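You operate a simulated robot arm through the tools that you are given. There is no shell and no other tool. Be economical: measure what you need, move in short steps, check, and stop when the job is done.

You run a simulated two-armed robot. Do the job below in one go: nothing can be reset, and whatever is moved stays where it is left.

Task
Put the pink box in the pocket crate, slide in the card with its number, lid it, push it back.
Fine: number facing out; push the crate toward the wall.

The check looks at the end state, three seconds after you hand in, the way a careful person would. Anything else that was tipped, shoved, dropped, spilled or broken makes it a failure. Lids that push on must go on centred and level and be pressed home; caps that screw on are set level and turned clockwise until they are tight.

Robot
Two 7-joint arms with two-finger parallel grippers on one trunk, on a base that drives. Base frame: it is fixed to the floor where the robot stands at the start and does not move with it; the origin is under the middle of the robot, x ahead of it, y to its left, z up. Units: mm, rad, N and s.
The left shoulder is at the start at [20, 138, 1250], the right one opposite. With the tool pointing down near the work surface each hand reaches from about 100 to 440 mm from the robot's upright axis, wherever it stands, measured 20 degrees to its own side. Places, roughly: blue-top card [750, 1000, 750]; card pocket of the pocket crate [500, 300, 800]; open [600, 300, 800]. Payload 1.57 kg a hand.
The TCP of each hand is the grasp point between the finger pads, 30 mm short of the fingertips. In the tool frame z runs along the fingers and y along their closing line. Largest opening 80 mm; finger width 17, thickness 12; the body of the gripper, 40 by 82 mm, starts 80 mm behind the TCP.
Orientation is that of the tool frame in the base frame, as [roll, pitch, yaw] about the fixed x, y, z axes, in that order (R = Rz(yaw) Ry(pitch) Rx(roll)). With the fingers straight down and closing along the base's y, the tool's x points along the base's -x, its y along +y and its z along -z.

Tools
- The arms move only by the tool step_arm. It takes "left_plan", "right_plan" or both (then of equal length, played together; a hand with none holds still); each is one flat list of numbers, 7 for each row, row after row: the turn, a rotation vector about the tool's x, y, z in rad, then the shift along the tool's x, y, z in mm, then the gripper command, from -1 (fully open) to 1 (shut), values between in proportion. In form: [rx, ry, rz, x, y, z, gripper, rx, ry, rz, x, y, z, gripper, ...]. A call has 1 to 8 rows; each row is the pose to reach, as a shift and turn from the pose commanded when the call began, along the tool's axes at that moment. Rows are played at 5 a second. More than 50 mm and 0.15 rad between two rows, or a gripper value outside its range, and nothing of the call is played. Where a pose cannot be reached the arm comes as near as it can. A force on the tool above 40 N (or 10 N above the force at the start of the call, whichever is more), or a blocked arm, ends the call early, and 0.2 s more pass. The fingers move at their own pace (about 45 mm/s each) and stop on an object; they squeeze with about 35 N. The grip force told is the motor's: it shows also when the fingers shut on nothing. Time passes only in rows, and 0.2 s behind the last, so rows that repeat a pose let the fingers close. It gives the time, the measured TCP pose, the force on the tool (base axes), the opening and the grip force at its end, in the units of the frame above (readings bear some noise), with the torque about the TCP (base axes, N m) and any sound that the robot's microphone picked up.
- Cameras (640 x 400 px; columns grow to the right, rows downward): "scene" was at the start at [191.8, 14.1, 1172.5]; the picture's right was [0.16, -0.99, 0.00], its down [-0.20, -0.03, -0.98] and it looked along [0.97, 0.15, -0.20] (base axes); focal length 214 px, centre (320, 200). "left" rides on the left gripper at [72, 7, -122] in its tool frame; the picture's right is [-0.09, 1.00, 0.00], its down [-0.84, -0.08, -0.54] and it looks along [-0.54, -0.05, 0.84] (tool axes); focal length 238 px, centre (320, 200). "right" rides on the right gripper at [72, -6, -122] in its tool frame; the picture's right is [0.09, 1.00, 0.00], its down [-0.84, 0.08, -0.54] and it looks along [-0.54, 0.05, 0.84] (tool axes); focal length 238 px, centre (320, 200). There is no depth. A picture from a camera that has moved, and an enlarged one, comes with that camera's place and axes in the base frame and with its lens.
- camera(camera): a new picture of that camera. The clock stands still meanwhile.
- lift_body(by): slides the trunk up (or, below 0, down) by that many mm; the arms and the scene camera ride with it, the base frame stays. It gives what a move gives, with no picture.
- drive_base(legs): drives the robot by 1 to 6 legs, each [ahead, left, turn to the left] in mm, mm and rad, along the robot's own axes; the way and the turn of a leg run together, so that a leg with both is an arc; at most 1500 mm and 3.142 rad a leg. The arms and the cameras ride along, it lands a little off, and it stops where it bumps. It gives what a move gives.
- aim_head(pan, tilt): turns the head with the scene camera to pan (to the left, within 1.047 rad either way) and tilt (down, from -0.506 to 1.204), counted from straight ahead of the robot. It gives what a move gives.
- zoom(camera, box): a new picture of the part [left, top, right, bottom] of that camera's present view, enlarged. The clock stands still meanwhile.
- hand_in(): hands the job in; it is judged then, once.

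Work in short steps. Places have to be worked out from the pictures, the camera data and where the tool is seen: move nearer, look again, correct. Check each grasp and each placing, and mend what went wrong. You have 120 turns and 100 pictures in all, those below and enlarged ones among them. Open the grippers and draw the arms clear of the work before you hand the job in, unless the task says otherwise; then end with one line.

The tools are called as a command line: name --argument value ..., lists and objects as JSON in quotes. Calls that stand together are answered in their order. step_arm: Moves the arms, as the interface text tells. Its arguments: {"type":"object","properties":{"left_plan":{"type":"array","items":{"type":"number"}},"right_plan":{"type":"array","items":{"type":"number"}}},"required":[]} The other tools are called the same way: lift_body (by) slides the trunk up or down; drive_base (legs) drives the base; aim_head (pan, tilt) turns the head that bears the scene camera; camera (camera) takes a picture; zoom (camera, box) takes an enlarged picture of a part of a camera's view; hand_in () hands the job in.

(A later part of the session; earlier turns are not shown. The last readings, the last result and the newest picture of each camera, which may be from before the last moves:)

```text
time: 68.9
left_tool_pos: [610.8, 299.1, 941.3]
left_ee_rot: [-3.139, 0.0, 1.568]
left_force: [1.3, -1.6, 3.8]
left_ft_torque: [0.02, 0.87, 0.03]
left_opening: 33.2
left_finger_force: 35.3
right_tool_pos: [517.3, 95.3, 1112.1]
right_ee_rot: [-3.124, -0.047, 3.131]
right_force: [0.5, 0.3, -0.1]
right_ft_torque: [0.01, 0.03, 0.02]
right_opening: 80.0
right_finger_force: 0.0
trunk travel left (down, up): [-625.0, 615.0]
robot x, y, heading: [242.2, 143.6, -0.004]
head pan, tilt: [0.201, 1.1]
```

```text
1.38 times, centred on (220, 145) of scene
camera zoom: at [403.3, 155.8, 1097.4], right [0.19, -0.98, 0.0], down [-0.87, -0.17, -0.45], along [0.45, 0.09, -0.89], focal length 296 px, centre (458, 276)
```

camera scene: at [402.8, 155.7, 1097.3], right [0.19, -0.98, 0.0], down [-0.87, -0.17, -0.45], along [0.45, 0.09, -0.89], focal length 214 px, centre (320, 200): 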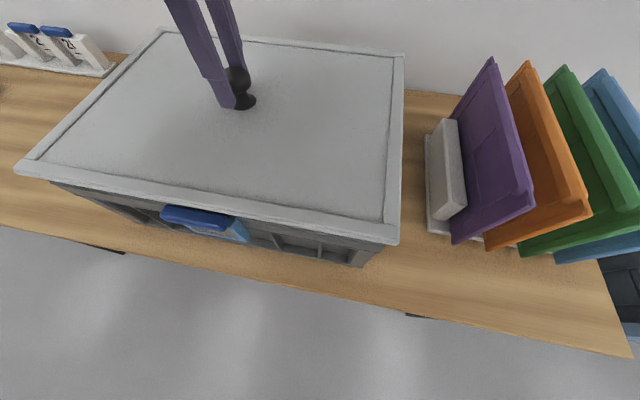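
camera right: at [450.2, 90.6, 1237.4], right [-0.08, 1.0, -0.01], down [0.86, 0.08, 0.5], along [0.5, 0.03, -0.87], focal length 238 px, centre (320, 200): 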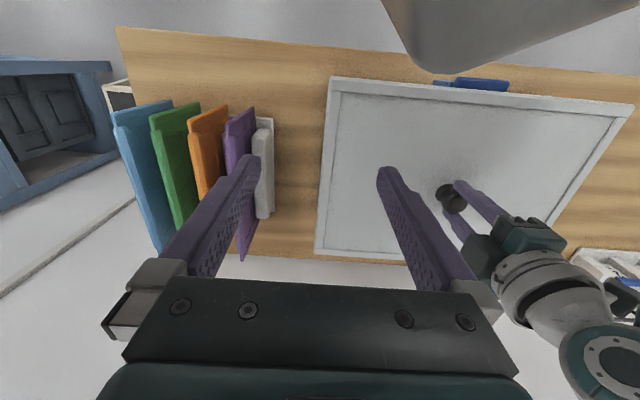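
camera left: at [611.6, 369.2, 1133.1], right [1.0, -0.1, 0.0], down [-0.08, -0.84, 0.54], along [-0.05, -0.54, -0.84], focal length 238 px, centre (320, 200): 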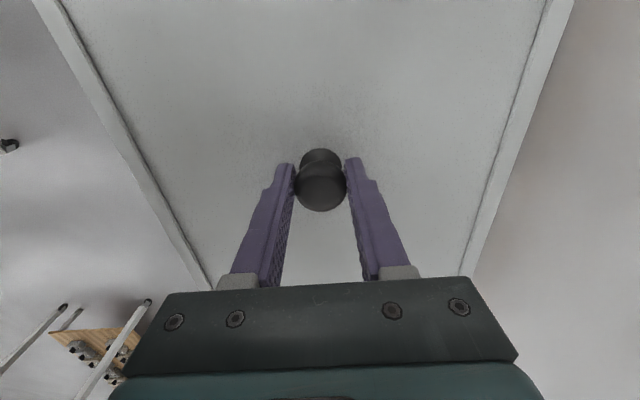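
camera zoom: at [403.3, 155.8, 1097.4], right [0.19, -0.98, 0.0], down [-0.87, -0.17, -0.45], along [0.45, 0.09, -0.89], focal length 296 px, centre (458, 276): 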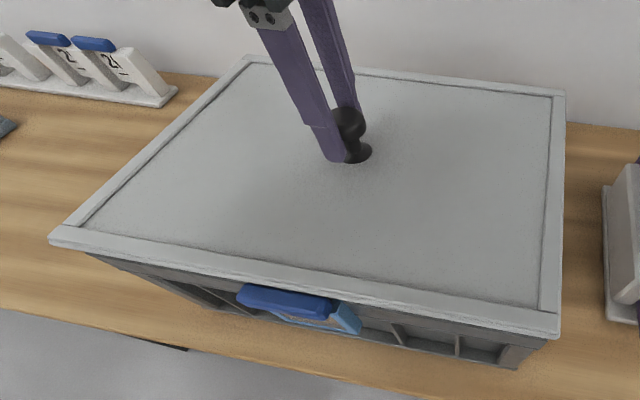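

The contact lever arm is now ≈116 mm in front, soft. I probe: raise, shift 3.5 mm toward the wall, lower to the same height and compare the torque.

step_arm --left_plan '[0, 0, 0, 0, 0, -10, 1, 0, 0, 0, 0, 3.5, -10, 1, 0, 0, 0, 0, 3.5, -4, 1, 0, 0, 0, 0, 3.5, 0, 1, 0, 0, 0, 0, 3.5, 0, 1]'

step_arm --left_plan '[0, 0, 0, 0, 0, -10, 1, 0, 0, 0, 0, -7, -10, 1, 0, 0, 0, 0, -7, -4, 1, 0, 0, 0, 0, -7, 0, 1, 0, 0, 0, 0, -7, 0, 1]'

```text
time: 70.1
left_tool_pos: [612.8, 298.9, 939.6]
left_ee_rot: [-3.14, -0.001, 1.567]
left_force: [-0.4, 0.4, -1.9]
left_ft_torque: [0.01, 0.01, 0.0]
left_opening: 32.8
left_finger_force: 35.0
right_tool_pos: [515.5, 92.8, 1112.0]
right_ee_rot: [-3.127, -0.047, 3.131]
right_force: [0.1, 0.0, -0.3]
right_ft_torque: [-0.02, 0.02, -0.05]
right_opening: 79.9
right_finger_force: 0.1
trunk travel left (down, up): [-625.0, 615.0]
robot x, y, heading: [242.3, 144.7, -0.005]
head pan, tilt: [0.201, 1.1]
```

```text
time: 71.3
left_tool_pos: [605.4, 298.1, 941.6]
left_ee_rot: [-3.139, 0.0, 1.568]
left_force: [0.9, 0.1, 4.2]
left_ft_torque: [0.01, 1.0, 0.01]
left_opening: 32.8
left_finger_force: 35.1
right_tool_pos: [516.2, 94.7, 1111.5]
right_ee_rot: [-3.125, -0.048, 3.131]
right_force: [0.4, 0.1, 0.6]
right_ft_torque: [0.01, 0.0, 0.02]
right_opening: 80.1
right_finger_force: 0.1
trunk travel left (down, up): [-625.0, 615.0]
robot x, y, heading: [240.6, 146.1, -0.006]
head pan, tilt: [0.201, 1.1]
```

At x≈612.8 the contact disappears. I go back there and lower stepwise.

step_arm --left_plan '[0, 0, 0, 0, 0, -10, 1, 0, 0, 0, 0, 7, -10, 1, 0, 0, 0, 0, 7, -4, 1, 0, 0, 0, 0, 7, 0, 1, 0, 0, 0, 0, 7, 3, 1, 0, 0, 0, 0, 7, 3, 1]'

step_arm --left_plan '[0, 0, 0, 0, 0, 3, 1, 0, 0, 0, 0, 0, 3, 1]'

zoom --camera "scene" --box '[140, 160, 420, 290]'

```text
time: 72.7
left_tool_pos: [611.8, 298.8, 938.8]
left_ee_rot: [-3.139, -0.001, 1.567]
left_force: [0.2, -0.2, -2.9]
left_ft_torque: [0.02, -0.02, -0.01]
left_opening: 32.5
left_finger_force: 35.5
right_tool_pos: [516.7, 93.5, 1112.0]
right_ee_rot: [-3.125, -0.047, 3.131]
right_force: [-0.2, 0.3, 0.4]
right_ft_torque: [0.02, 0.0, 0.02]
right_opening: 80.1
right_finger_force: 0.0
trunk travel left (down, up): [-625.0, 615.0]
robot x, y, heading: [241.4, 141.5, -0.006]
head pan, tilt: [0.201, 1.1]
```

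```text
time: 73.3
left_tool_pos: [612.6, 299.2, 934.0]
left_ee_rot: [-3.14, -0.002, 1.567]
left_force: [-0.2, 0.1, -2.9]
left_ft_torque: [0.02, 0.0, 0.0]
left_opening: 32.6
left_finger_force: 35.3
right_tool_pos: [516.0, 93.9, 1112.0]
right_ee_rot: [-3.126, -0.047, 3.131]
right_force: [0.3, -0.2, 0.2]
right_ft_torque: [0.0, 0.0, -0.07]
right_opening: 79.9
right_finger_force: 0.0
trunk travel left (down, up): [-625.0, 615.0]
robot x, y, heading: [239.8, 146.3, -0.01]
head pan, tilt: [0.201, 1.1]
```

```text
2.29 times, centred on (280, 225) of scene
camera zoom: at [402.7, 155.7, 1097.3], right [0.19, -0.98, 0.0], down [-0.87, -0.17, -0.45], along [0.45, 0.09, -0.89], focal length 490 px, centre (411, 143)
```

zoom: 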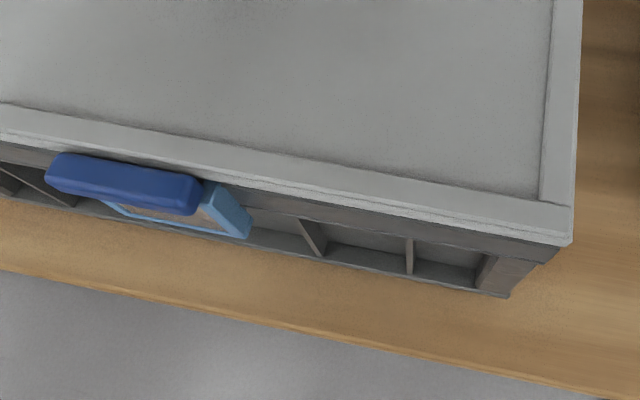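

No contact at all now; the earlier contact was the card cap. I keep lowering.

step_arm --left_plan '[0, 0, 0, 0, 0, 2, 1, 0, 0, 0, 0, 0, 4, 1, 0, 0, 0, 0, 0, 4, 1]'

step_arm --left_plan '[0, 0, 0, 0, 0, 2, 1, 0, 0, 0, 0, 0, 4, 1, 0, 0, 0, 0, 0, 4, 1]'

```text
time: 74.1
left_tool_pos: [612.4, 299.1, 932.5]
left_ee_rot: [-3.139, 0.0, 1.567]
left_force: [-1.0, 0.3, 4.3]
left_ft_torque: [-0.14, -0.21, 0.04]
left_opening: 32.5
left_finger_force: 35.0
right_tool_pos: [515.2, 93.8, 1111.6]
right_ee_rot: [-3.125, -0.047, 3.13]
right_force: [-0.1, -0.3, 0.1]
right_ft_torque: [0.05, 0.02, -0.01]
right_opening: 80.0
right_finger_force: 0.0
trunk travel left (down, up): [-625.0, 615.0]
robot x, y, heading: [242.0, 146.5, -0.007]
head pan, tilt: [0.201, 1.1]
```

```text
time: 74.9
left_tool_pos: [614.7, 298.9, 930.0]
left_ee_rot: [3.139, 0.0, 1.567]
left_force: [-7.8, 0.0, 34.4]
left_ft_torque: [-0.19, 0.15, -0.04]
left_opening: 33.0
left_finger_force: 35.3
right_tool_pos: [516.9, 95.4, 1113.2]
right_ee_rot: [-3.126, -0.045, 3.132]
right_force: [0.0, -0.7, 0.9]
right_ft_torque: [0.0, -0.03, -0.01]
right_opening: 80.0
right_finger_force: 0.2
trunk travel left (down, up): [-625.0, 615.0]
robot x, y, heading: [241.7, 144.6, -0.003]
head pan, tilt: [0.201, 1.1]
```

Lid touched all round at z≈932 with balanced torque, but with a small -x reaction. I look at the fit.

zoom --camera "scene" --box '[140, 160, 420, 290]'

aim_head --pan 0.6 --tilt 0.8

camera --camera "scene"

```text
2.29 times, centred on (280, 225) of scene
camera zoom: at [403.6, 156.5, 1097.7], right [0.19, -0.98, 0.0], down [-0.87, -0.17, -0.46], along [0.45, 0.09, -0.89], focal length 490 px, centre (411, 143)
```

zoom: 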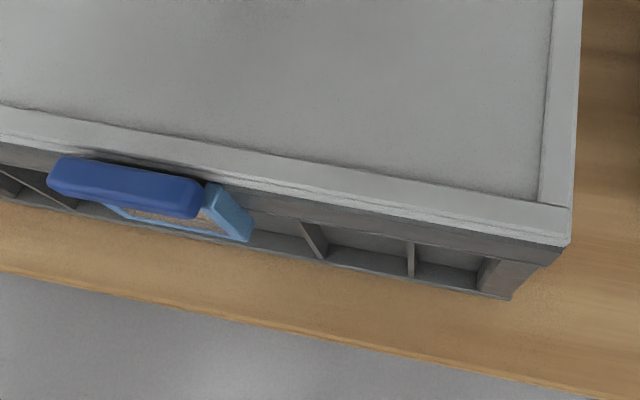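

```text
time: 75.8
left_tool_pos: [614.6, 298.9, 927.3]
left_ee_rot: [3.141, 0.0, 1.567]
left_force: [-5.7, -2.2, 34.4]
left_ft_torque: [-0.24, 0.17, -0.02]
left_opening: 32.6
left_finger_force: 34.8
right_tool_pos: [517.9, 95.4, 1113.2]
right_ee_rot: [-3.126, -0.045, 3.131]
right_force: [0.2, 0.0, 0.4]
right_ft_torque: [-0.04, 0.01, 0.0]
right_opening: 79.8
right_finger_force: 0.0
trunk travel left (down, up): [-625.0, 615.0]
robot x, y, heading: [237.9, 146.0, -0.008]
head pan, tilt: [0.6, 0.799]
```

```text
28 pictures are left
camera scene: at [408.8, 189.2, 1119.3], right [0.56, -0.83, 0.0], down [-0.59, -0.4, -0.7], along [0.58, 0.39, -0.72], focal length 214 px, centre (320, 200)
```

scene: 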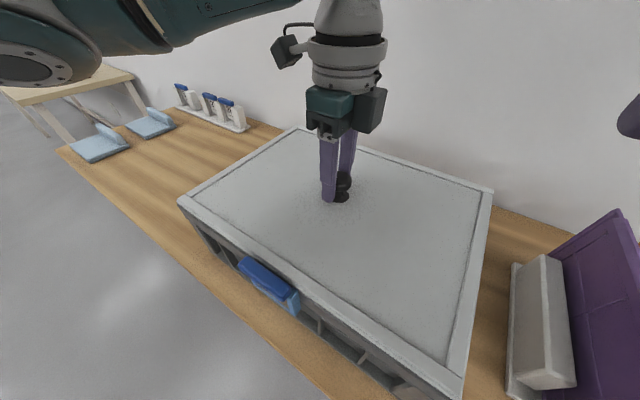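

The lid is down and level. I release the knob and rise, then look at the fit.

step_arm --left_plan '[0, 0, 0, 0, 0, -2, 1, 0, 0, 0, 0, 0, -2, -1, 0, 0, 0, 0, 0, -2, -1, 0, 0, 0, 0, 0, -2, -1, 0, 0, 0, 0, 0, -2, -1, 0, 0, 0, 0, 0, -40, -1, 0, 0, 0, 0, 0, -80, -1, 0, 0, 0, 0, 0, -110, -1]'

camera --camera "left"

camera --camera "scene"

```text
time: 77.6
left_tool_pos: [612.8, 298.9, 1036.7]
left_ee_rot: [-3.139, -0.001, 1.566]
left_force: [-0.3, -1.1, -0.3]
left_ft_torque: [0.0, -0.01, 0.0]
left_opening: 80.0
left_finger_force: 0.1
right_tool_pos: [516.6, 94.9, 1111.6]
right_ee_rot: [-3.125, -0.046, 3.133]
right_force: [1.0, 0.2, -0.9]
right_ft_torque: [0.02, 0.0, 0.01]
right_opening: 79.8
right_finger_force: 0.0
trunk travel left (down, up): [-625.0, 615.0]
robot x, y, heading: [238.1, 146.2, -0.009]
head pan, tilt: [0.6, 0.799]
```

```text
27 pictures are left
camera left: at [619.3, 370.2, 1159.5], right [1.0, -0.1, 0.0], down [-0.08, -0.84, 0.54], along [-0.05, -0.54, -0.84], focal length 238 px, centre (320, 200)
```

left: 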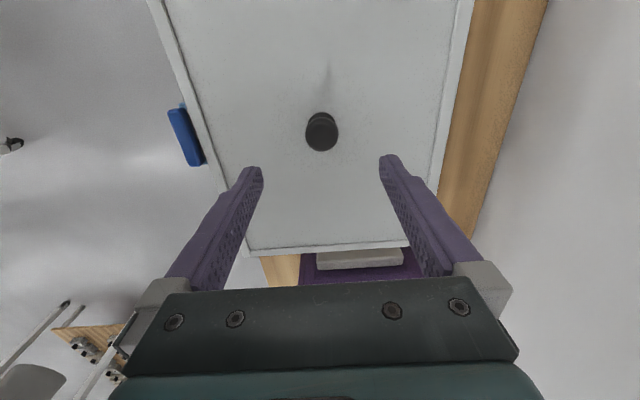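

```text
26 pictures are left
camera scene: at [407.9, 188.8, 1119.0], right [0.56, -0.83, 0.0], down [-0.59, -0.4, -0.7], along [0.58, 0.39, -0.72], focal length 214 px, centre (320, 200)
```

scene: 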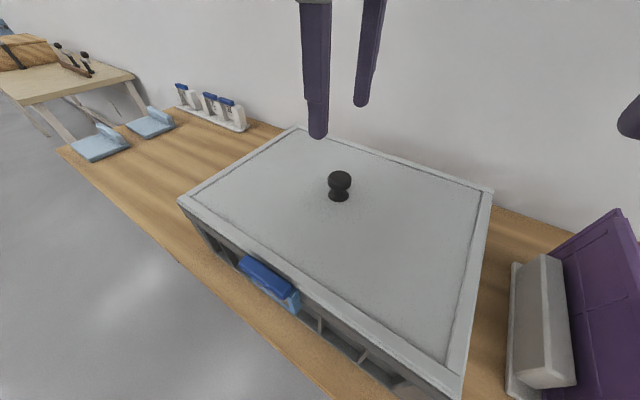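

I zoom on the visible lid/rim joint along the front and corners.

zoom --camera "scene" --box '[165, 180, 315, 330]'

zoom --camera "scene" --box '[330, 280, 520, 400]'

```text
2.67 times, centred on (240, 255) of scene
camera zoom: at [407.9, 188.8, 1119.0], right [0.56, -0.83, 0.0], down [-0.59, -0.4, -0.7], along [0.58, 0.39, -0.72], focal length 572 px, centre (533, 53)
```

zoom: 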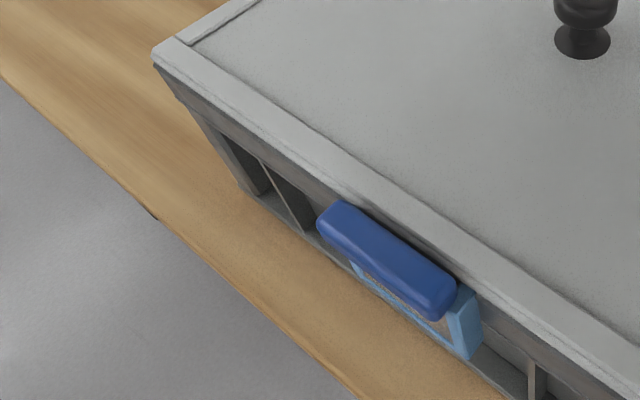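

```text
3.33 times, centred on (425, 340) of scene
camera zoom: at [407.9, 188.8, 1119.0], right [0.56, -0.83, 0.0], down [-0.59, -0.4, -0.7], along [0.58, 0.39, -0.72], focal length 715 px, centre (-30, -267)
```

zoom: 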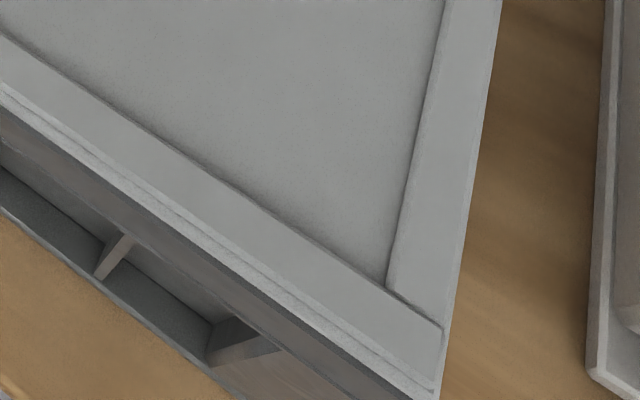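

The lid sits flush on the rim at the front and left. To make sure it is pressed home, I close the fingers and press down on the knob centre.

step_arm --left_plan '[0, 0, 0, 0, 0, 0, 1, 0, 0, 0, 0, 0, 0, 1, 0, 0, 0, 0, 0, 0, 1, 0, 0, 0, 0, 0, 30, 1, 0, 0, 0, 0, 0, 60, 1, 0, 0, 0, 0, 0, 74, 1, 0, 0, 0, 0, 0, 76, 1]'

step_arm --left_plan '[0, 0, 0, 0, 0, 2, 1, 0, 0, 0, 0, 0, 4, 1, 0, 0, 0, 0, 0, 6, 1, 0, 0, 0, 0, 0, 8, 1, 0, 0, 0, 0, 0, 10, 1, 0, 0, 0, 0, 0, 12, 1, 0, 0, 0, 0, 0, 14, 1, 0, 0, 0, 0, 0, 16, 1]'

```text
time: 79.2
left_tool_pos: [612.8, 297.8, 960.3]
left_ee_rot: [-3.14, -0.001, 1.568]
left_force: [-0.4, -0.4, -0.7]
left_ft_torque: [-0.01, 0.01, -0.02]
left_opening: 0.1
left_finger_force: 21.6
right_tool_pos: [516.2, 95.8, 1112.8]
right_ee_rot: [-3.127, -0.046, 3.132]
right_force: [0.4, 0.6, 0.5]
right_ft_torque: [0.03, 0.01, 0.03]
right_opening: 80.3
right_finger_force: 0.2
trunk travel left (down, up): [-625.0, 615.0]
robot x, y, heading: [242.3, 142.5, -0.008]
head pan, tilt: [0.6, 0.799]
```

```text
time: 80.2
left_tool_pos: [611.2, 299.2, 957.9]
left_ee_rot: [3.141, 0.002, 1.565]
left_force: [-5.9, 1.5, 16.3]
left_ft_torque: [0.13, 0.24, 0.01]
left_opening: 0.4
left_finger_force: 21.3
right_tool_pos: [516.7, 95.2, 1112.9]
right_ee_rot: [-3.126, -0.043, 3.13]
right_force: [0.5, 0.8, 1.2]
right_ft_torque: [0.01, 0.02, 0.05]
right_opening: 80.1
right_finger_force: 0.0
trunk travel left (down, up): [-625.0, 615.0]
robot x, y, heading: [241.3, 145.6, -0.002]
head pan, tilt: [0.6, 0.799]
stopped in row 4 (left hand): the force on the tool passed its limit at 47 N (the readings are from after the stop); the commanded pose is now the measured one
```

47 N reached with the lid not moving further: knob top at z≈927. I raise the hand, back away and lower the trunk for a grazing look at the lid/rim joint.

step_arm --left_plan '[0, 0, 0, 0, 0, -45, 1, 0, 0, 0, 0, 0, -90, 1, 0, 0, 0, 0, 0, -135, 1, 0, 0, 0, 0, 0, -160, 1]'

drive_base --legs '[[-300, 0, 0], [0, 150, 0]]'

lift_body --by -180

aim_head --pan 0.0 --tilt 0.2

camera --camera "scene"

```text
time: 81.2
left_tool_pos: [612.1, 299.8, 1116.5]
left_ee_rot: [-3.141, 0.002, 1.565]
left_force: [0.0, 0.2, 1.0]
left_ft_torque: [0.02, 0.01, 0.0]
left_opening: 0.2
left_finger_force: 21.0
right_tool_pos: [516.3, 94.7, 1112.4]
right_ee_rot: [-3.126, -0.047, 3.132]
right_force: [-0.1, 0.1, 0.0]
right_ft_torque: [0.02, -0.01, 0.01]
right_opening: 80.1
right_finger_force: 0.1
trunk travel left (down, up): [-625.0, 615.0]
robot x, y, heading: [241.1, 142.7, -0.006]
head pan, tilt: [0.6, 0.799]
```

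```text
time: 84.2
left_tool_pos: [315.6, 448.8, 1116.6]
left_ee_rot: [3.14, 0.003, 1.56]
left_force: [0.7, -0.4, 0.0]
left_ft_torque: [0.03, 0.02, 0.01]
left_opening: 0.0
left_finger_force: 21.3
right_tool_pos: [218.1, 244.3, 1111.9]
right_ee_rot: [-3.126, -0.049, 3.127]
right_force: [-0.1, -0.3, -0.4]
right_ft_torque: [0.02, -0.03, 0.0]
right_opening: 80.0
right_finger_force: 0.1
trunk travel left (down, up): [-625.0, 615.0]
robot x, y, heading: [-55.0, 295.2, -0.012]
head pan, tilt: [0.6, 0.799]
```

```text
time: 86.2
left_tool_pos: [314.2, 447.9, 936.2]
left_ee_rot: [3.139, 0.004, 1.56]
left_force: [-0.7, 0.7, -0.3]
left_ft_torque: [-0.01, -0.02, 0.0]
left_opening: 0.1
left_finger_force: 21.8
right_tool_pos: [217.3, 243.7, 932.2]
right_ee_rot: [-3.127, -0.047, 3.126]
right_force: [0.5, 0.3, -0.5]
right_ft_torque: [0.02, 0.02, 0.03]
right_opening: 80.2
right_finger_force: 0.0
trunk travel left (down, up): [-445.0, 795.0]
robot x, y, heading: [-55.5, 294.9, -0.009]
head pan, tilt: [0.6, 0.799]
```

```text
time: 87.2
left_tool_pos: [315.2, 447.7, 935.4]
left_ee_rot: [3.139, 0.003, 1.56]
left_force: [0.4, 0.0, -0.9]
left_ft_torque: [0.0, 0.02, -0.04]
left_opening: 0.0
left_finger_force: 20.7
right_tool_pos: [217.9, 244.4, 932.3]
right_ee_rot: [-3.127, -0.047, 3.127]
right_force: [0.3, 0.3, -0.4]
right_ft_torque: [0.0, 0.0, 0.01]
right_opening: 79.8
right_finger_force: 0.3
trunk travel left (down, up): [-445.0, 795.0]
robot x, y, heading: [-56.9, 295.5, -0.014]
head pan, tilt: [0.0, 0.201]
```

```text
23 pictures are left
camera scene: at [136.5, 293.0, 992.6], right [-0.01, -1.0, 0.0], down [-0.2, 0.0, -0.98], along [0.98, -0.01, -0.2], focal length 214 px, centre (320, 200)
```

scene: 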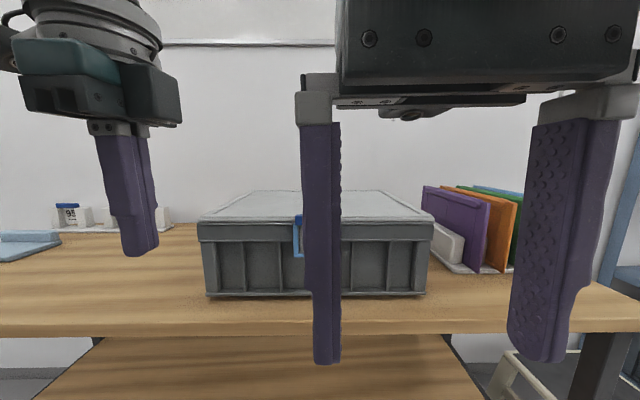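

A good frontal view; I zoom on the crate.

zoom --camera "scene" --box '[190, 180, 320, 260]'

zoom --camera "scene" --box '[330, 180, 450, 260]'

```text
4.92 times, centred on (255, 220) of scene
camera zoom: at [136.5, 293.0, 992.6], right [-0.01, -1.0, 0.0], down [-0.2, 0.0, -0.98], along [0.98, -0.01, -0.2], focal length 1056 px, centre (640, 102)
```

zoom: 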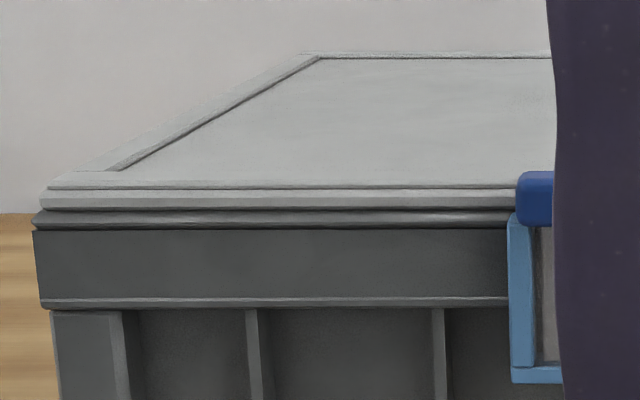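

```text
5.00 times, centred on (390, 220) of scene
camera zoom: at [136.5, 293.0, 992.6], right [-0.01, -1.0, 0.0], down [-0.2, 0.0, -0.98], along [0.98, -0.01, -0.2], focal length 1072 px, centre (-30, 100)
```

zoom: 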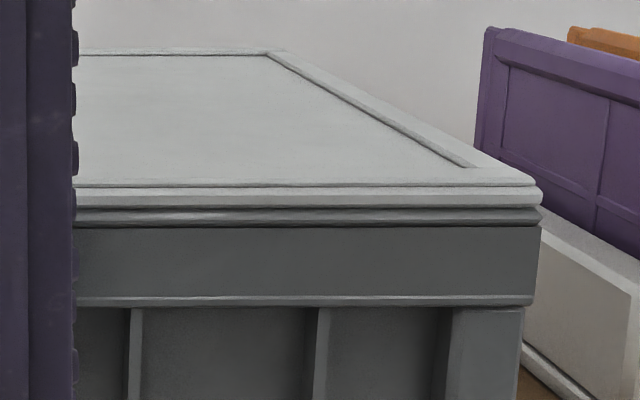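

The lid sits flush and level on the rim, within about 1–2 mm of centre. Now the push: I set both closed hands side by side (y≈408 and y≈188, z≈880, level with the crate's front band), still clear of the bench edge.

step_arm --left_plan '[0, 0, 0, -10, -26, 14, 1, 0, 0, 0, -20, -52, 28, 1, 0, 0, 0, -30, -78, 42, 1, 0, 0, 0, -40, -105, 56, 1, 0, 0, 0, -40, -105, 56, 1]' --right_plan '[0, 0, 0, 2, -14, 13, 1, 0, 0, 0, 4, -28, 26, 1, 0, 0, 0, 6, -42, 39, 1, 0, -0.047, 0, 8, -56, 52, 1, 0, -0.047, 0, 8, -56, 52, 1]'

aim_head --pan 0.0 --tilt 0.5

camera --camera "scene"

```text
time: 88.4
left_tool_pos: [209.0, 408.3, 880.5]
left_ee_rot: [3.141, 0.003, 1.56]
left_force: [0.8, -0.3, 0.8]
left_ft_torque: [-0.04, -0.02, -0.03]
left_opening: 0.0
left_finger_force: 21.2
right_tool_pos: [206.8, 187.6, 881.1]
right_ee_rot: [-3.124, 0.002, 3.128]
right_force: [0.4, -0.2, -1.3]
right_ft_torque: [0.01, -0.01, 0.0]
right_opening: 0.1
right_finger_force: 14.9
trunk travel left (down, up): [-445.0, 795.0]
robot x, y, heading: [-54.5, 298.0, -0.014]
head pan, tilt: [0.0, 0.201]
```

```text
time: 89.2
left_tool_pos: [210.4, 407.6, 881.1]
left_ee_rot: [3.139, 0.003, 1.562]
left_force: [-0.1, -0.6, -0.8]
left_ft_torque: [0.0, -0.01, -0.01]
left_opening: 0.3
left_finger_force: 21.4
right_tool_pos: [206.7, 187.2, 881.6]
right_ee_rot: [-3.127, 0.001, 3.129]
right_force: [0.1, -0.6, 0.7]
right_ft_torque: [-0.01, 0.02, 0.0]
right_opening: 0.1
right_finger_force: 21.3
trunk travel left (down, up): [-445.0, 795.0]
robot x, y, heading: [-54.4, 294.1, -0.011]
head pan, tilt: [0.0, 0.499]
```

```text
20 pictures are left
camera scene: at [134.3, 293.0, 965.1], right [-0.01, -1.0, 0.0], down [-0.48, 0.01, -0.88], along [0.88, -0.01, -0.48], focal length 214 px, centre (320, 200)
```

scene: 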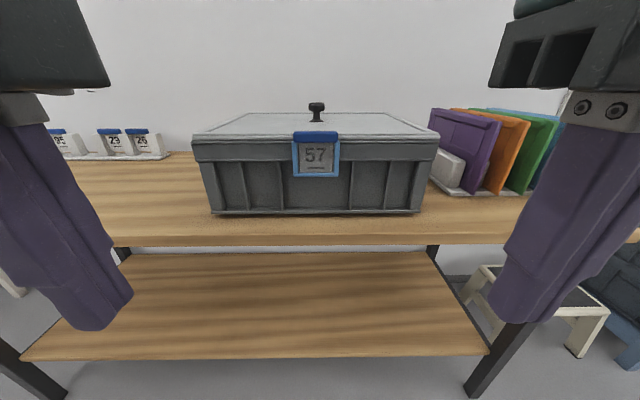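

All looks right: 57 in the pocket, lid flat. I drive ahead so the fists stop just short of the crate front.

drive_base --legs '[[230, 0, 0.012]]'

step_arm --right_plan '[0, 0, 0, -7, 0, 0, 1, 0, 0, 0, -7, 0, 0, 1]'

camera --camera "scene"

```text
time: 90.9
left_tool_pos: [436.8, 411.9, 881.3]
left_ee_rot: [3.139, 0.005, 1.576]
left_force: [0.1, -0.4, 0.2]
left_ft_torque: [0.02, 0.03, 0.03]
left_opening: 0.0
left_finger_force: 21.1
right_tool_pos: [439.0, 190.2, 882.2]
right_ee_rot: [-3.126, -0.001, -3.141]
right_force: [0.1, 0.2, -0.3]
right_ft_torque: [0.03, 0.01, -0.02]
right_opening: 0.0
right_finger_force: 21.1
trunk travel left (down, up): [-445.0, 795.0]
robot x, y, heading: [175.8, 295.9, 0.005]
head pan, tilt: [0.0, 0.499]
```

```text
time: 91.5
left_tool_pos: [436.5, 412.1, 881.0]
left_ee_rot: [-3.141, 0.004, 1.576]
left_force: [0.0, 0.2, -0.2]
left_ft_torque: [-0.01, -0.01, 0.01]
left_opening: 0.1
left_finger_force: 21.5
right_tool_pos: [444.6, 191.1, 881.9]
right_ee_rot: [-3.126, -0.001, 3.141]
right_force: [-0.6, -0.7, -0.9]
right_ft_torque: [0.01, -0.01, -0.05]
right_opening: 0.0
right_finger_force: 21.3
trunk travel left (down, up): [-445.0, 795.0]
robot x, y, heading: [174.5, 293.7, -0.002]
head pan, tilt: [0.0, 0.499]
```

```text
19 pictures are left
camera scene: at [363.1, 294.9, 965.0], right [0.0, -1.0, 0.0], down [-0.48, 0.0, -0.88], along [0.88, 0.0, -0.48], focal length 214 px, centre (320, 200)
```

scene: 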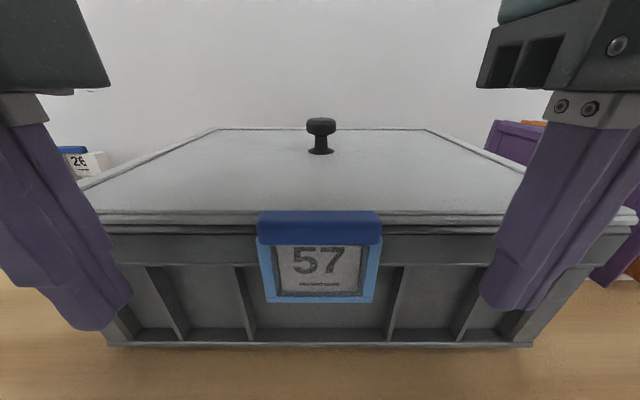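

Fists are ~19 and ~15 mm short of the band. I advance both together at a gentle pace.

step_arm --left_plan '[0, 0, 0, 0, 9, 0, 1, 0, 0, 0, 0, 17, 0, 1, 0, 0, 0, 0, 24, 0, 1, 0, 0, 0, 0, 31, 0, 1, 0, 0, 0, 0, 38, 0, 1, 0, 0, 0, 0, 45, 0, 1, 0, 0, 0, 0, 52, 0, 1, 0, 0, 0, 0, 59, 0, 1]' --right_plan '[0, 0, 0, -5, 0, 0, 1, 0, 0, 0, -13, 0, 0, 1, 0, 0, 0, -20, 0, 0, 1, 0, 0, 0, -27, 0, 0, 1, 0, 0, 0, -34, 0, 0, 1, 0, 0, 0, -41, 0, 0, 1, 0, 0, 0, -48, 0, 0, 1, 0, 0, 0, -55, 0, 0, 1]'

camera --camera "scene"

```text
time: 93.3
left_tool_pos: [496.0, 411.8, 880.9]
left_ee_rot: [3.141, 0.004, 1.576]
left_force: [-1.1, 0.4, 0.3]
left_ft_torque: [0.0, 0.04, 0.0]
left_opening: 0.0
left_finger_force: 21.1
right_tool_pos: [498.3, 190.5, 881.8]
right_ee_rot: [-3.125, 0.001, -3.141]
right_force: [-1.2, -1.1, -0.7]
right_ft_torque: [0.01, 0.0, 0.03]
right_opening: 0.1
right_finger_force: 21.1
trunk travel left (down, up): [-445.0, 795.0]
robot x, y, heading: [172.7, 294.3, -0.0]
head pan, tilt: [0.0, 0.499]
```

```text
18 pictures are left
camera scene: at [362.5, 294.9, 964.9], right [0.0, -1.0, 0.0], down [-0.48, 0.0, -0.88], along [0.88, 0.0, -0.48], focal length 214 px, centre (320, 200)
```

scene: 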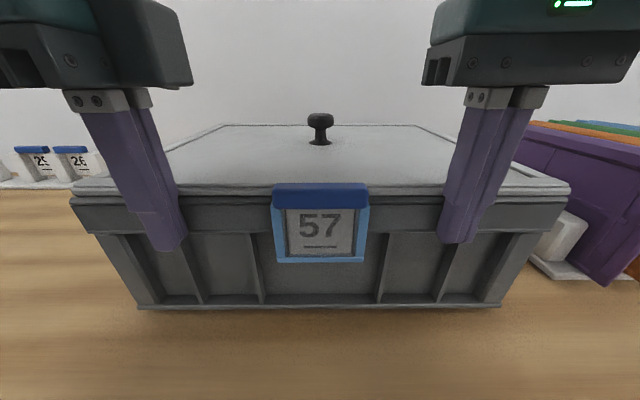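

The crate slides straight with tiny force. I continue another 56 mm.

step_arm --left_plan '[0, 0, 0, 0, 7, 0, 1, 0, 0, 0, 0, 14, 0, 1, 0, 0, 0, 0, 21, 0, 1, 0, 0, 0, 0, 28, 0, 1, 0, 0, 0, 0, 35, 0, 1, 0, 0, 0, 0, 42, 0, 1, 0, 0, 0, 0, 49, 0, 1, 0, 0, 0, 0, 56, 0, 1]' --right_plan '[0, 0, 0, -7, 0, 0, 1, 0, 0, 0, -14, 0, 0, 1, 0, 0, 0, -21, 0, 0, 1, 0, 0, 0, -28, 0, 0, 1, 0, 0, 0, -35, 0, 0, 1, 0, 0, 0, -42, 0, 0, 1, 0, 0, 0, -49, 0, 0, 1, 0, 0, 0, -56, 0, 0, 1]'

camera --camera "scene"

```text
time: 95.1
left_tool_pos: [550.6, 413.9, 880.2]
left_ee_rot: [-3.141, 0.003, 1.576]
left_force: [-0.9, -0.6, 0.1]
left_ft_torque: [0.0, 0.03, 0.01]
left_opening: 0.0
left_finger_force: 21.3
right_tool_pos: [554.1, 190.5, 881.4]
right_ee_rot: [-3.126, -0.002, -3.139]
right_force: [-0.2, -0.5, 0.6]
right_ft_torque: [0.03, 0.05, -0.03]
right_opening: 0.1
right_finger_force: 21.2
trunk travel left (down, up): [-445.0, 795.0]
robot x, y, heading: [174.5, 295.1, 0.001]
head pan, tilt: [0.0, 0.499]
```

```text
17 pictures are left
camera scene: at [362.5, 294.8, 964.9], right [0.0, -1.0, 0.0], down [-0.48, 0.0, -0.88], along [0.88, 0.0, -0.48], focal length 214 px, centre (320, 200)
```

scene: 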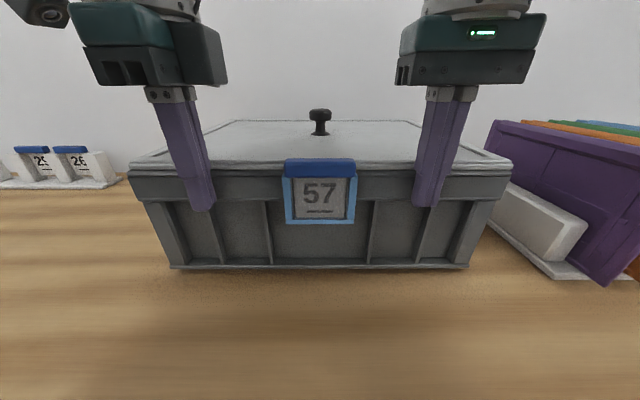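

Still straight; about 75 mm to the wall. I draw the arms back 60 mm and drive ahead 55 mm to keep within reach.

step_arm --left_plan '[0, 0, 0, 0, -30, 0, 1, 0, 0, 0, 0, -60, 0, 1, 0, 0, 0, 0, -70, 0, 1]' --right_plan '[0, 0, 0, 30, 0, 0, 1, 0, 0, 0, 60, 0, 0, 1, 0, 0, 0, 70, 0, 0, 1]'

drive_base --legs '[[55, 0, 0]]'

```text
time: 95.9
left_tool_pos: [482.1, 413.1, 880.9]
left_ee_rot: [3.14, 0.004, 1.575]
left_force: [-0.4, -0.9, 0.3]
left_ft_torque: [0.01, 0.0, 0.02]
left_opening: 0.0
left_finger_force: 21.9
right_tool_pos: [484.6, 190.8, 881.7]
right_ee_rot: [-3.127, -0.001, 3.141]
right_force: [0.5, 0.7, 0.7]
right_ft_torque: [-0.01, 0.0, 0.02]
right_opening: 0.1
right_finger_force: 21.0
trunk travel left (down, up): [-445.0, 795.0]
robot x, y, heading: [168.8, 294.0, 0.003]
head pan, tilt: [0.0, 0.499]
```

```text
time: 96.9
left_tool_pos: [537.3, 412.8, 880.2]
left_ee_rot: [3.141, 0.005, 1.576]
left_force: [0.4, 0.4, 0.1]
left_ft_torque: [-0.01, -0.01, 0.01]
left_opening: 0.0
left_finger_force: 21.2
right_tool_pos: [541.6, 189.4, 881.9]
right_ee_rot: [-3.127, -0.002, 3.14]
right_force: [-0.3, 0.3, -0.2]
right_ft_torque: [0.02, 0.01, 0.01]
right_opening: 0.0
right_finger_force: 21.1
trunk travel left (down, up): [-445.0, 795.0]
robot x, y, heading: [223.2, 297.8, -0.001]
head pan, tilt: [0.0, 0.499]
```

I push on, another ~40 mm.

step_arm --left_plan '[0, 0, 0, 0, 7, 0, 1, 0, 0, 0, 0, 13, 0, 1, 0, 0, 0, 0, 20, 0, 1, 0, 0, 0, 0, 27, 0, 1, 0, 0, 0, 0, 34, 0, 1, 0, 0, 0, 0, 41, 0, 1, 0, 0, 0, 0, 48, 0, 1, 0, 0, 0, 0, 54, 0, 1]' --right_plan '[0, 0, 0, -6, 0, 0, 1, 0, 0, 0, -12, 0, 0, 1, 0, 0, 0, -19, 0, 0, 1, 0, 0, 0, -26, 0, 0, 1, 0, 0, 0, -33, 0, 0, 1, 0, 0, 0, -40, 0, 0, 1, 0, 0, 0, -47, 0, 0, 1, 0, 0, 0, -53, 0, 0, 1]'

aim_head --pan 0.6 --tilt 0.4

camera --camera "scene"

camera --camera "left"

```text
time: 98.7
left_tool_pos: [590.1, 412.5, 880.2]
left_ee_rot: [-3.14, 0.004, 1.577]
left_force: [-2.6, 0.1, 0.7]
left_ft_torque: [-0.01, 0.06, -0.03]
left_opening: 0.1
left_finger_force: 21.8
right_tool_pos: [593.4, 190.4, 883.0]
right_ee_rot: [-3.125, -0.001, 3.141]
right_force: [-2.5, -0.2, 0.8]
right_ft_torque: [0.0, -0.02, 0.01]
right_opening: 0.0
right_finger_force: 22.0
trunk travel left (down, up): [-445.0, 795.0]
robot x, y, heading: [225.1, 295.8, 0.003]
head pan, tilt: [0.0, 0.499]
```

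```text
time: 99.7
left_tool_pos: [590.8, 412.7, 881.0]
left_ee_rot: [3.141, 0.004, 1.577]
left_force: [-1.5, 0.2, -0.9]
left_ft_torque: [0.04, 0.01, -0.01]
left_opening: 0.2
left_finger_force: 21.2
right_tool_pos: [593.9, 190.4, 880.4]
right_ee_rot: [-3.127, -0.002, 3.14]
right_force: [-1.5, -0.2, -1.0]
right_ft_torque: [0.01, 0.04, 0.0]
right_opening: 0.3
right_finger_force: 22.0
trunk travel left (down, up): [-445.0, 795.0]
robot x, y, heading: [223.1, 295.1, 0.006]
head pan, tilt: [0.6, 0.4]
```

```text
16 pictures are left
camera scene: at [402.8, 347.3, 974.0], right [0.57, -0.82, 0.0], down [-0.32, -0.22, -0.92], along [0.76, 0.52, -0.39], focal length 214 px, centre (320, 200)
```

scene: 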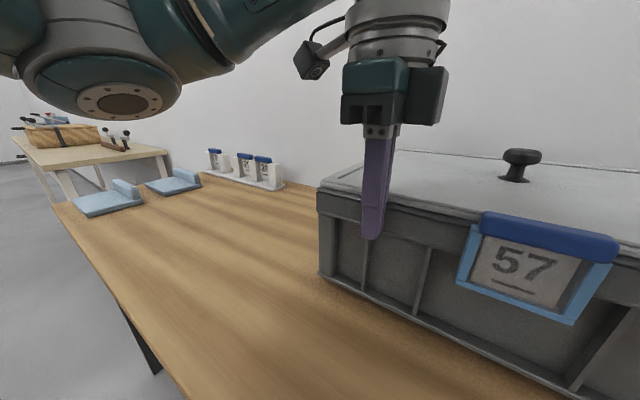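

```text
15 pictures are left
camera left: at [596.6, 485.1, 1002.8], right [1.0, -0.09, 0.0], down [-0.07, -0.84, 0.54], along [-0.05, -0.54, -0.84], focal length 238 px, centre (320, 200)
```

left: 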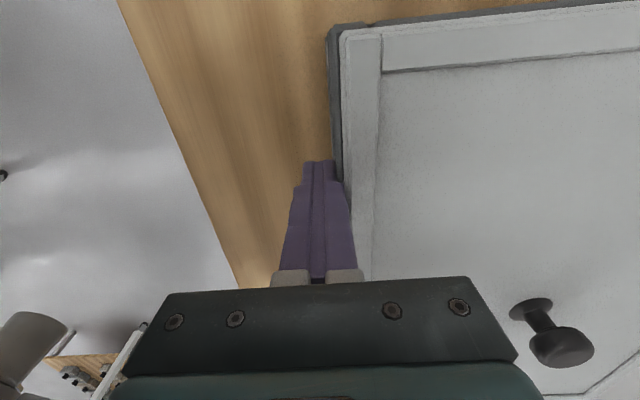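

Straight so far. I push another 21 mm, then inspect from above how far the wall is and how the lid lies at the rear.

step_arm --left_plan '[0, 0, 0, 0, 6, 0, 1, 0, 0, 0, 0, 11, 0, 1, 0, 0, 0, 0, 16, 0, 1, 0, 0, 0, 0, 21, 0, 1]' --right_plan '[0, 0, 0, -6, 0, 0, 1, 0, 0, 0, -11, 0, 0, 1, 0, 0, 0, -16, 0, 0, 1, 0, 0, 0, -21, 0, 0, 1]'

step_arm --left_plan '[0, 0, 0, 0, -40, 0, 1, 0, 0, 0, 0, -80, 0, 1]' --right_plan '[0, 0, 0, 40, 0, 0, 1, 0, 0, 0, 80, 0, 0, 1]'

lift_body --by 400

aim_head --pan 0.0 --tilt 0.9

camera --camera "scene"

```text
time: 100.7
left_tool_pos: [612.5, 414.7, 880.5]
left_ee_rot: [-3.142, 0.003, 1.576]
left_force: [-3.0, -0.5, 2.3]
left_ft_torque: [0.02, 0.01, -0.02]
left_opening: 0.2
left_finger_force: 21.7
right_tool_pos: [614.0, 190.4, 881.6]
right_ee_rot: [-3.125, 0.001, -3.142]
right_force: [-1.8, -1.2, 0.5]
right_ft_torque: [-0.01, -0.04, 0.01]
right_opening: 0.3
right_finger_force: 21.0
trunk travel left (down, up): [-445.0, 795.0]
robot x, y, heading: [227.6, 294.0, 0.006]
head pan, tilt: [0.6, 0.4]
```

```text
time: 101.3
left_tool_pos: [531.2, 412.3, 880.8]
left_ee_rot: [3.142, 0.005, 1.576]
left_force: [-0.3, -0.2, 0.1]
left_ft_torque: [-0.03, -0.03, -0.02]
left_opening: 0.0
left_finger_force: 21.0
right_tool_pos: [534.2, 190.4, 881.4]
right_ee_rot: [-3.126, 0.002, 3.141]
right_force: [-0.1, -0.1, 0.1]
right_ft_torque: [-0.01, -0.05, -0.02]
right_opening: 0.0
right_finger_force: 21.1
trunk travel left (down, up): [-445.0, 795.0]
robot x, y, heading: [228.3, 294.5, 0.004]
head pan, tilt: [0.6, 0.4]
```

```text
time: 105.1
left_tool_pos: [532.0, 413.4, 1281.0]
left_ee_rot: [3.141, 0.002, 1.576]
left_force: [0.4, 0.2, 0.4]
left_ft_torque: [0.01, 0.01, 0.0]
left_opening: 0.0
left_finger_force: 21.2
right_tool_pos: [534.0, 190.4, 1281.2]
right_ee_rot: [-3.124, 0.0, -3.142]
right_force: [-1.6, 0.6, -0.4]
right_ft_torque: [0.05, 0.01, -0.04]
right_opening: 0.0
right_finger_force: 21.2
trunk travel left (down, up): [-845.0, 395.0]
robot x, y, heading: [223.1, 297.1, 0.001]
head pan, tilt: [0.6, 0.4]
```

```text
time: 106.1
left_tool_pos: [531.1, 412.7, 1280.6]
left_ee_rot: [3.141, 0.004, 1.576]
left_force: [0.0, 0.2, -0.3]
left_ft_torque: [-0.01, -0.01, 0.0]
left_opening: 0.5
left_finger_force: 21.4
right_tool_pos: [535.6, 190.4, 1280.4]
right_ee_rot: [-3.124, 0.0, 3.141]
right_force: [0.3, 0.3, 0.2]
right_ft_torque: [0.04, -0.01, 0.0]
right_opening: 0.2
right_finger_force: 20.9
trunk travel left (down, up): [-845.0, 395.0]
robot x, y, heading: [225.3, 294.1, 0.004]
head pan, tilt: [0.0, 0.901]
```

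```text
14 pictures are left
camera scene: at [402.6, 295.1, 1331.2], right [0.0, -1.0, 0.0], down [-0.78, 0.0, -0.62], along [0.62, 0.0, -0.78], focal length 214 px, centre (320, 200)
```

scene: 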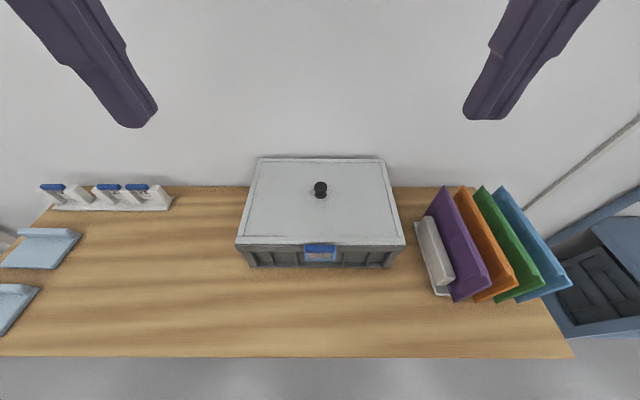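

The crate has moved ~156 mm and is straight. I zoom on lid and rear gap.

zoom --camera "scene" --box '[225, 145, 415, 275]'

camera --camera "left"

```text
3.08 times, centred on (320, 210) of scene
camera zoom: at [402.6, 295.1, 1331.2], right [0.0, -1.0, 0.0], down [-0.78, 0.0, -0.62], along [0.62, 0.0, -0.78], focal length 660 px, centre (320, 169)
```

zoom: 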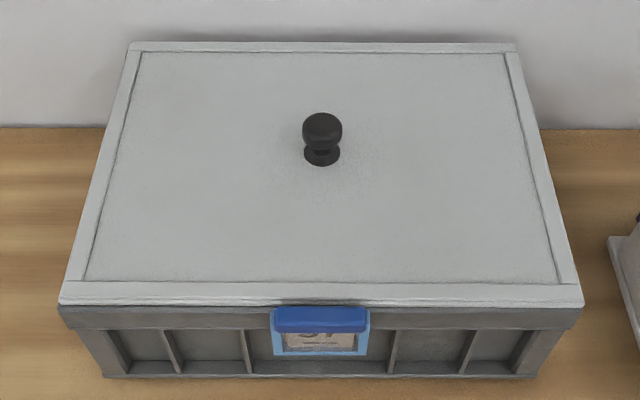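

```text
12 pictures are left
camera left: at [537.0, 485.4, 1402.3], right [1.0, -0.09, 0.0], down [-0.07, -0.84, 0.54], along [-0.05, -0.54, -0.84], focal length 238 px, centre (320, 200)
```

left: 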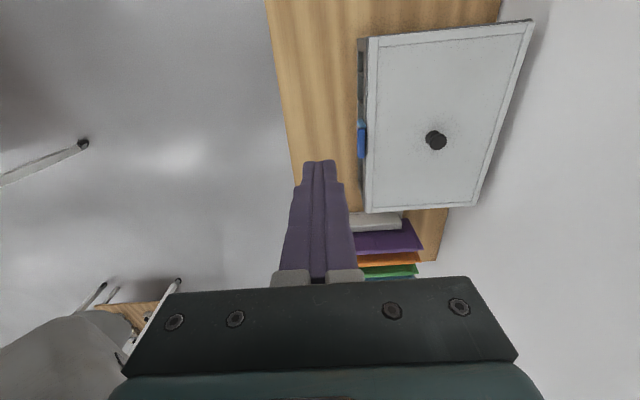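

The lid is centred, with rim just visible behind it; ~20 mm remain to the wall. I lower again and give a last gentle push of about 15 mm.

lift_body --by -400

step_arm --left_plan '[0, 0, 0, 0, 35, 0, 1, 0, 0, 0, 0, 65, 0, 1, 0, 0, 0, 0, 78, 0, 1, 0, 0, 0, 0, 83, 0, 1, 0, 0, 0, 0, 87, 0, 1, 0, 0, 0, 0, 91, 0, 1, 0, 0, 0, 0, 95, 0, 1]' --right_plan '[0, 0, 0, -35, 0, 0, 1, 0, 0, 0, -65, 0, 0, 1, 0, 0, 0, -78, 0, 0, 1, 0, 0, 0, -83, 0, 0, 1, 0, 0, 0, -87, 0, 0, 1, 0, 0, 0, -91, 0, 0, 1, 0, 0, 0, -95, 0, 0, 1]'

```text
time: 109.9
left_tool_pos: [531.5, 411.9, 880.0]
left_ee_rot: [3.14, 0.004, 1.576]
left_force: [0.1, -0.4, -0.6]
left_ft_torque: [0.02, 0.02, 0.02]
left_opening: 0.3
left_finger_force: 21.5
right_tool_pos: [535.0, 191.0, 880.8]
right_ee_rot: [-3.126, 0.0, -3.141]
right_force: [0.3, -0.5, 0.4]
right_ft_torque: [-0.01, 0.04, -0.01]
right_opening: 0.0
right_finger_force: 21.4
trunk travel left (down, up): [-445.0, 795.0]
robot x, y, heading: [226.6, 298.2, -0.002]
head pan, tilt: [0.0, 0.901]
```

```text
time: 111.5
left_tool_pos: [624.9, 412.1, 880.2]
left_ee_rot: [-3.141, 0.004, 1.576]
left_force: [0.4, -0.4, -0.2]
left_ft_torque: [0.04, 0.02, 0.01]
left_opening: 0.0
left_finger_force: 21.0
right_tool_pos: [629.4, 191.3, 881.1]
right_ee_rot: [-3.127, 0.001, 3.141]
right_force: [-2.2, -0.2, 2.0]
right_ft_torque: [0.01, -0.02, 0.02]
right_opening: 0.0
right_finger_force: 21.3
trunk travel left (down, up): [-445.0, 795.0]
robot x, y, heading: [226.1, 293.2, 0.004]
head pan, tilt: [0.0, 0.901]
```

No wall contact yet, forces tiny. I withdraw both hands and inspect from above.

step_arm --left_plan '[0, 0, 0, 0, -40, 0, 1, 0, 0, 0, 0, -85, 0, 1, 0, 0, 0, 0, -95, 0, 1]' --right_plan '[0, 0, 0, 40, 0, 0, 1, 0, 0, 0, 85, 0, 0, 1, 0, 0, 0, 95, 0, 0, 1]'

lift_body --by 400

camera --camera "scene"

zoom --camera "scene" --box '[225, 135, 415, 265]'

```text
time: 112.3
left_tool_pos: [530.1, 412.6, 882.0]
left_ee_rot: [3.141, 0.003, 1.579]
left_force: [-0.1, -0.4, -0.3]
left_ft_torque: [-0.02, -0.06, 0.02]
left_opening: 0.1
left_finger_force: 21.4
right_tool_pos: [535.0, 190.4, 881.5]
right_ee_rot: [-3.125, -0.001, -3.141]
right_force: [0.7, -0.2, 0.4]
right_ft_torque: [0.03, 0.0, 0.02]
right_opening: 0.0
right_finger_force: 21.4
trunk travel left (down, up): [-445.0, 795.0]
robot x, y, heading: [226.4, 295.7, 0.005]
head pan, tilt: [0.0, 0.901]
```

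```text
time: 116.2
left_tool_pos: [530.3, 412.6, 1280.6]
left_ee_rot: [-3.141, 0.003, 1.576]
left_force: [1.1, 1.2, -0.2]
left_ft_torque: [0.04, -0.03, -0.01]
left_opening: 0.1
left_finger_force: 21.0
right_tool_pos: [533.6, 190.8, 1281.9]
right_ee_rot: [-3.125, -0.001, 3.141]
right_force: [0.2, 0.0, 1.2]
right_ft_torque: [0.01, -0.01, -0.01]
right_opening: 0.1
right_finger_force: 21.8
trunk travel left (down, up): [-845.0, 395.0]
robot x, y, heading: [228.8, 293.5, 0.002]
head pan, tilt: [0.0, 0.901]
```

```text
11 pictures are left
camera scene: at [402.6, 295.1, 1331.1], right [0.0, -1.0, 0.0], down [-0.78, 0.0, -0.62], along [0.62, 0.0, -0.78], focal length 214 px, centre (320, 200)
```

scene: 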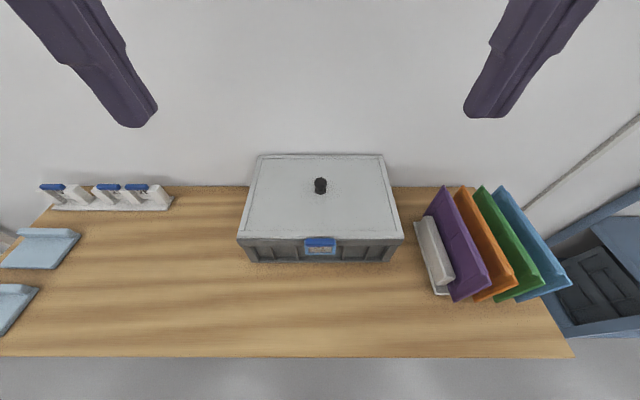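

```text
3.08 times, centred on (320, 200) of scene
camera zoom: at [402.6, 295.1, 1331.1], right [0.0, -1.0, 0.0], down [-0.78, 0.0, -0.62], along [0.62, 0.0, -0.78], focal length 660 px, centre (320, 200)
```

zoom: 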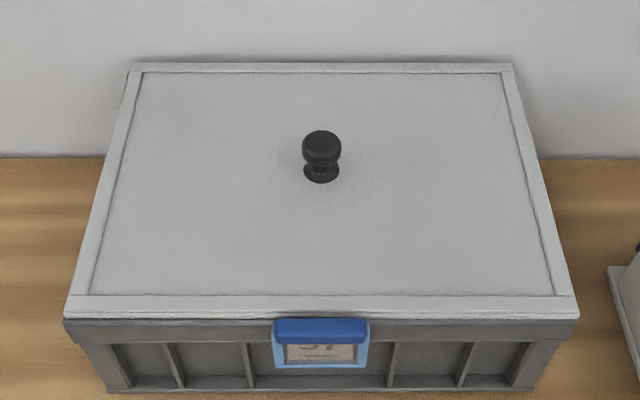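

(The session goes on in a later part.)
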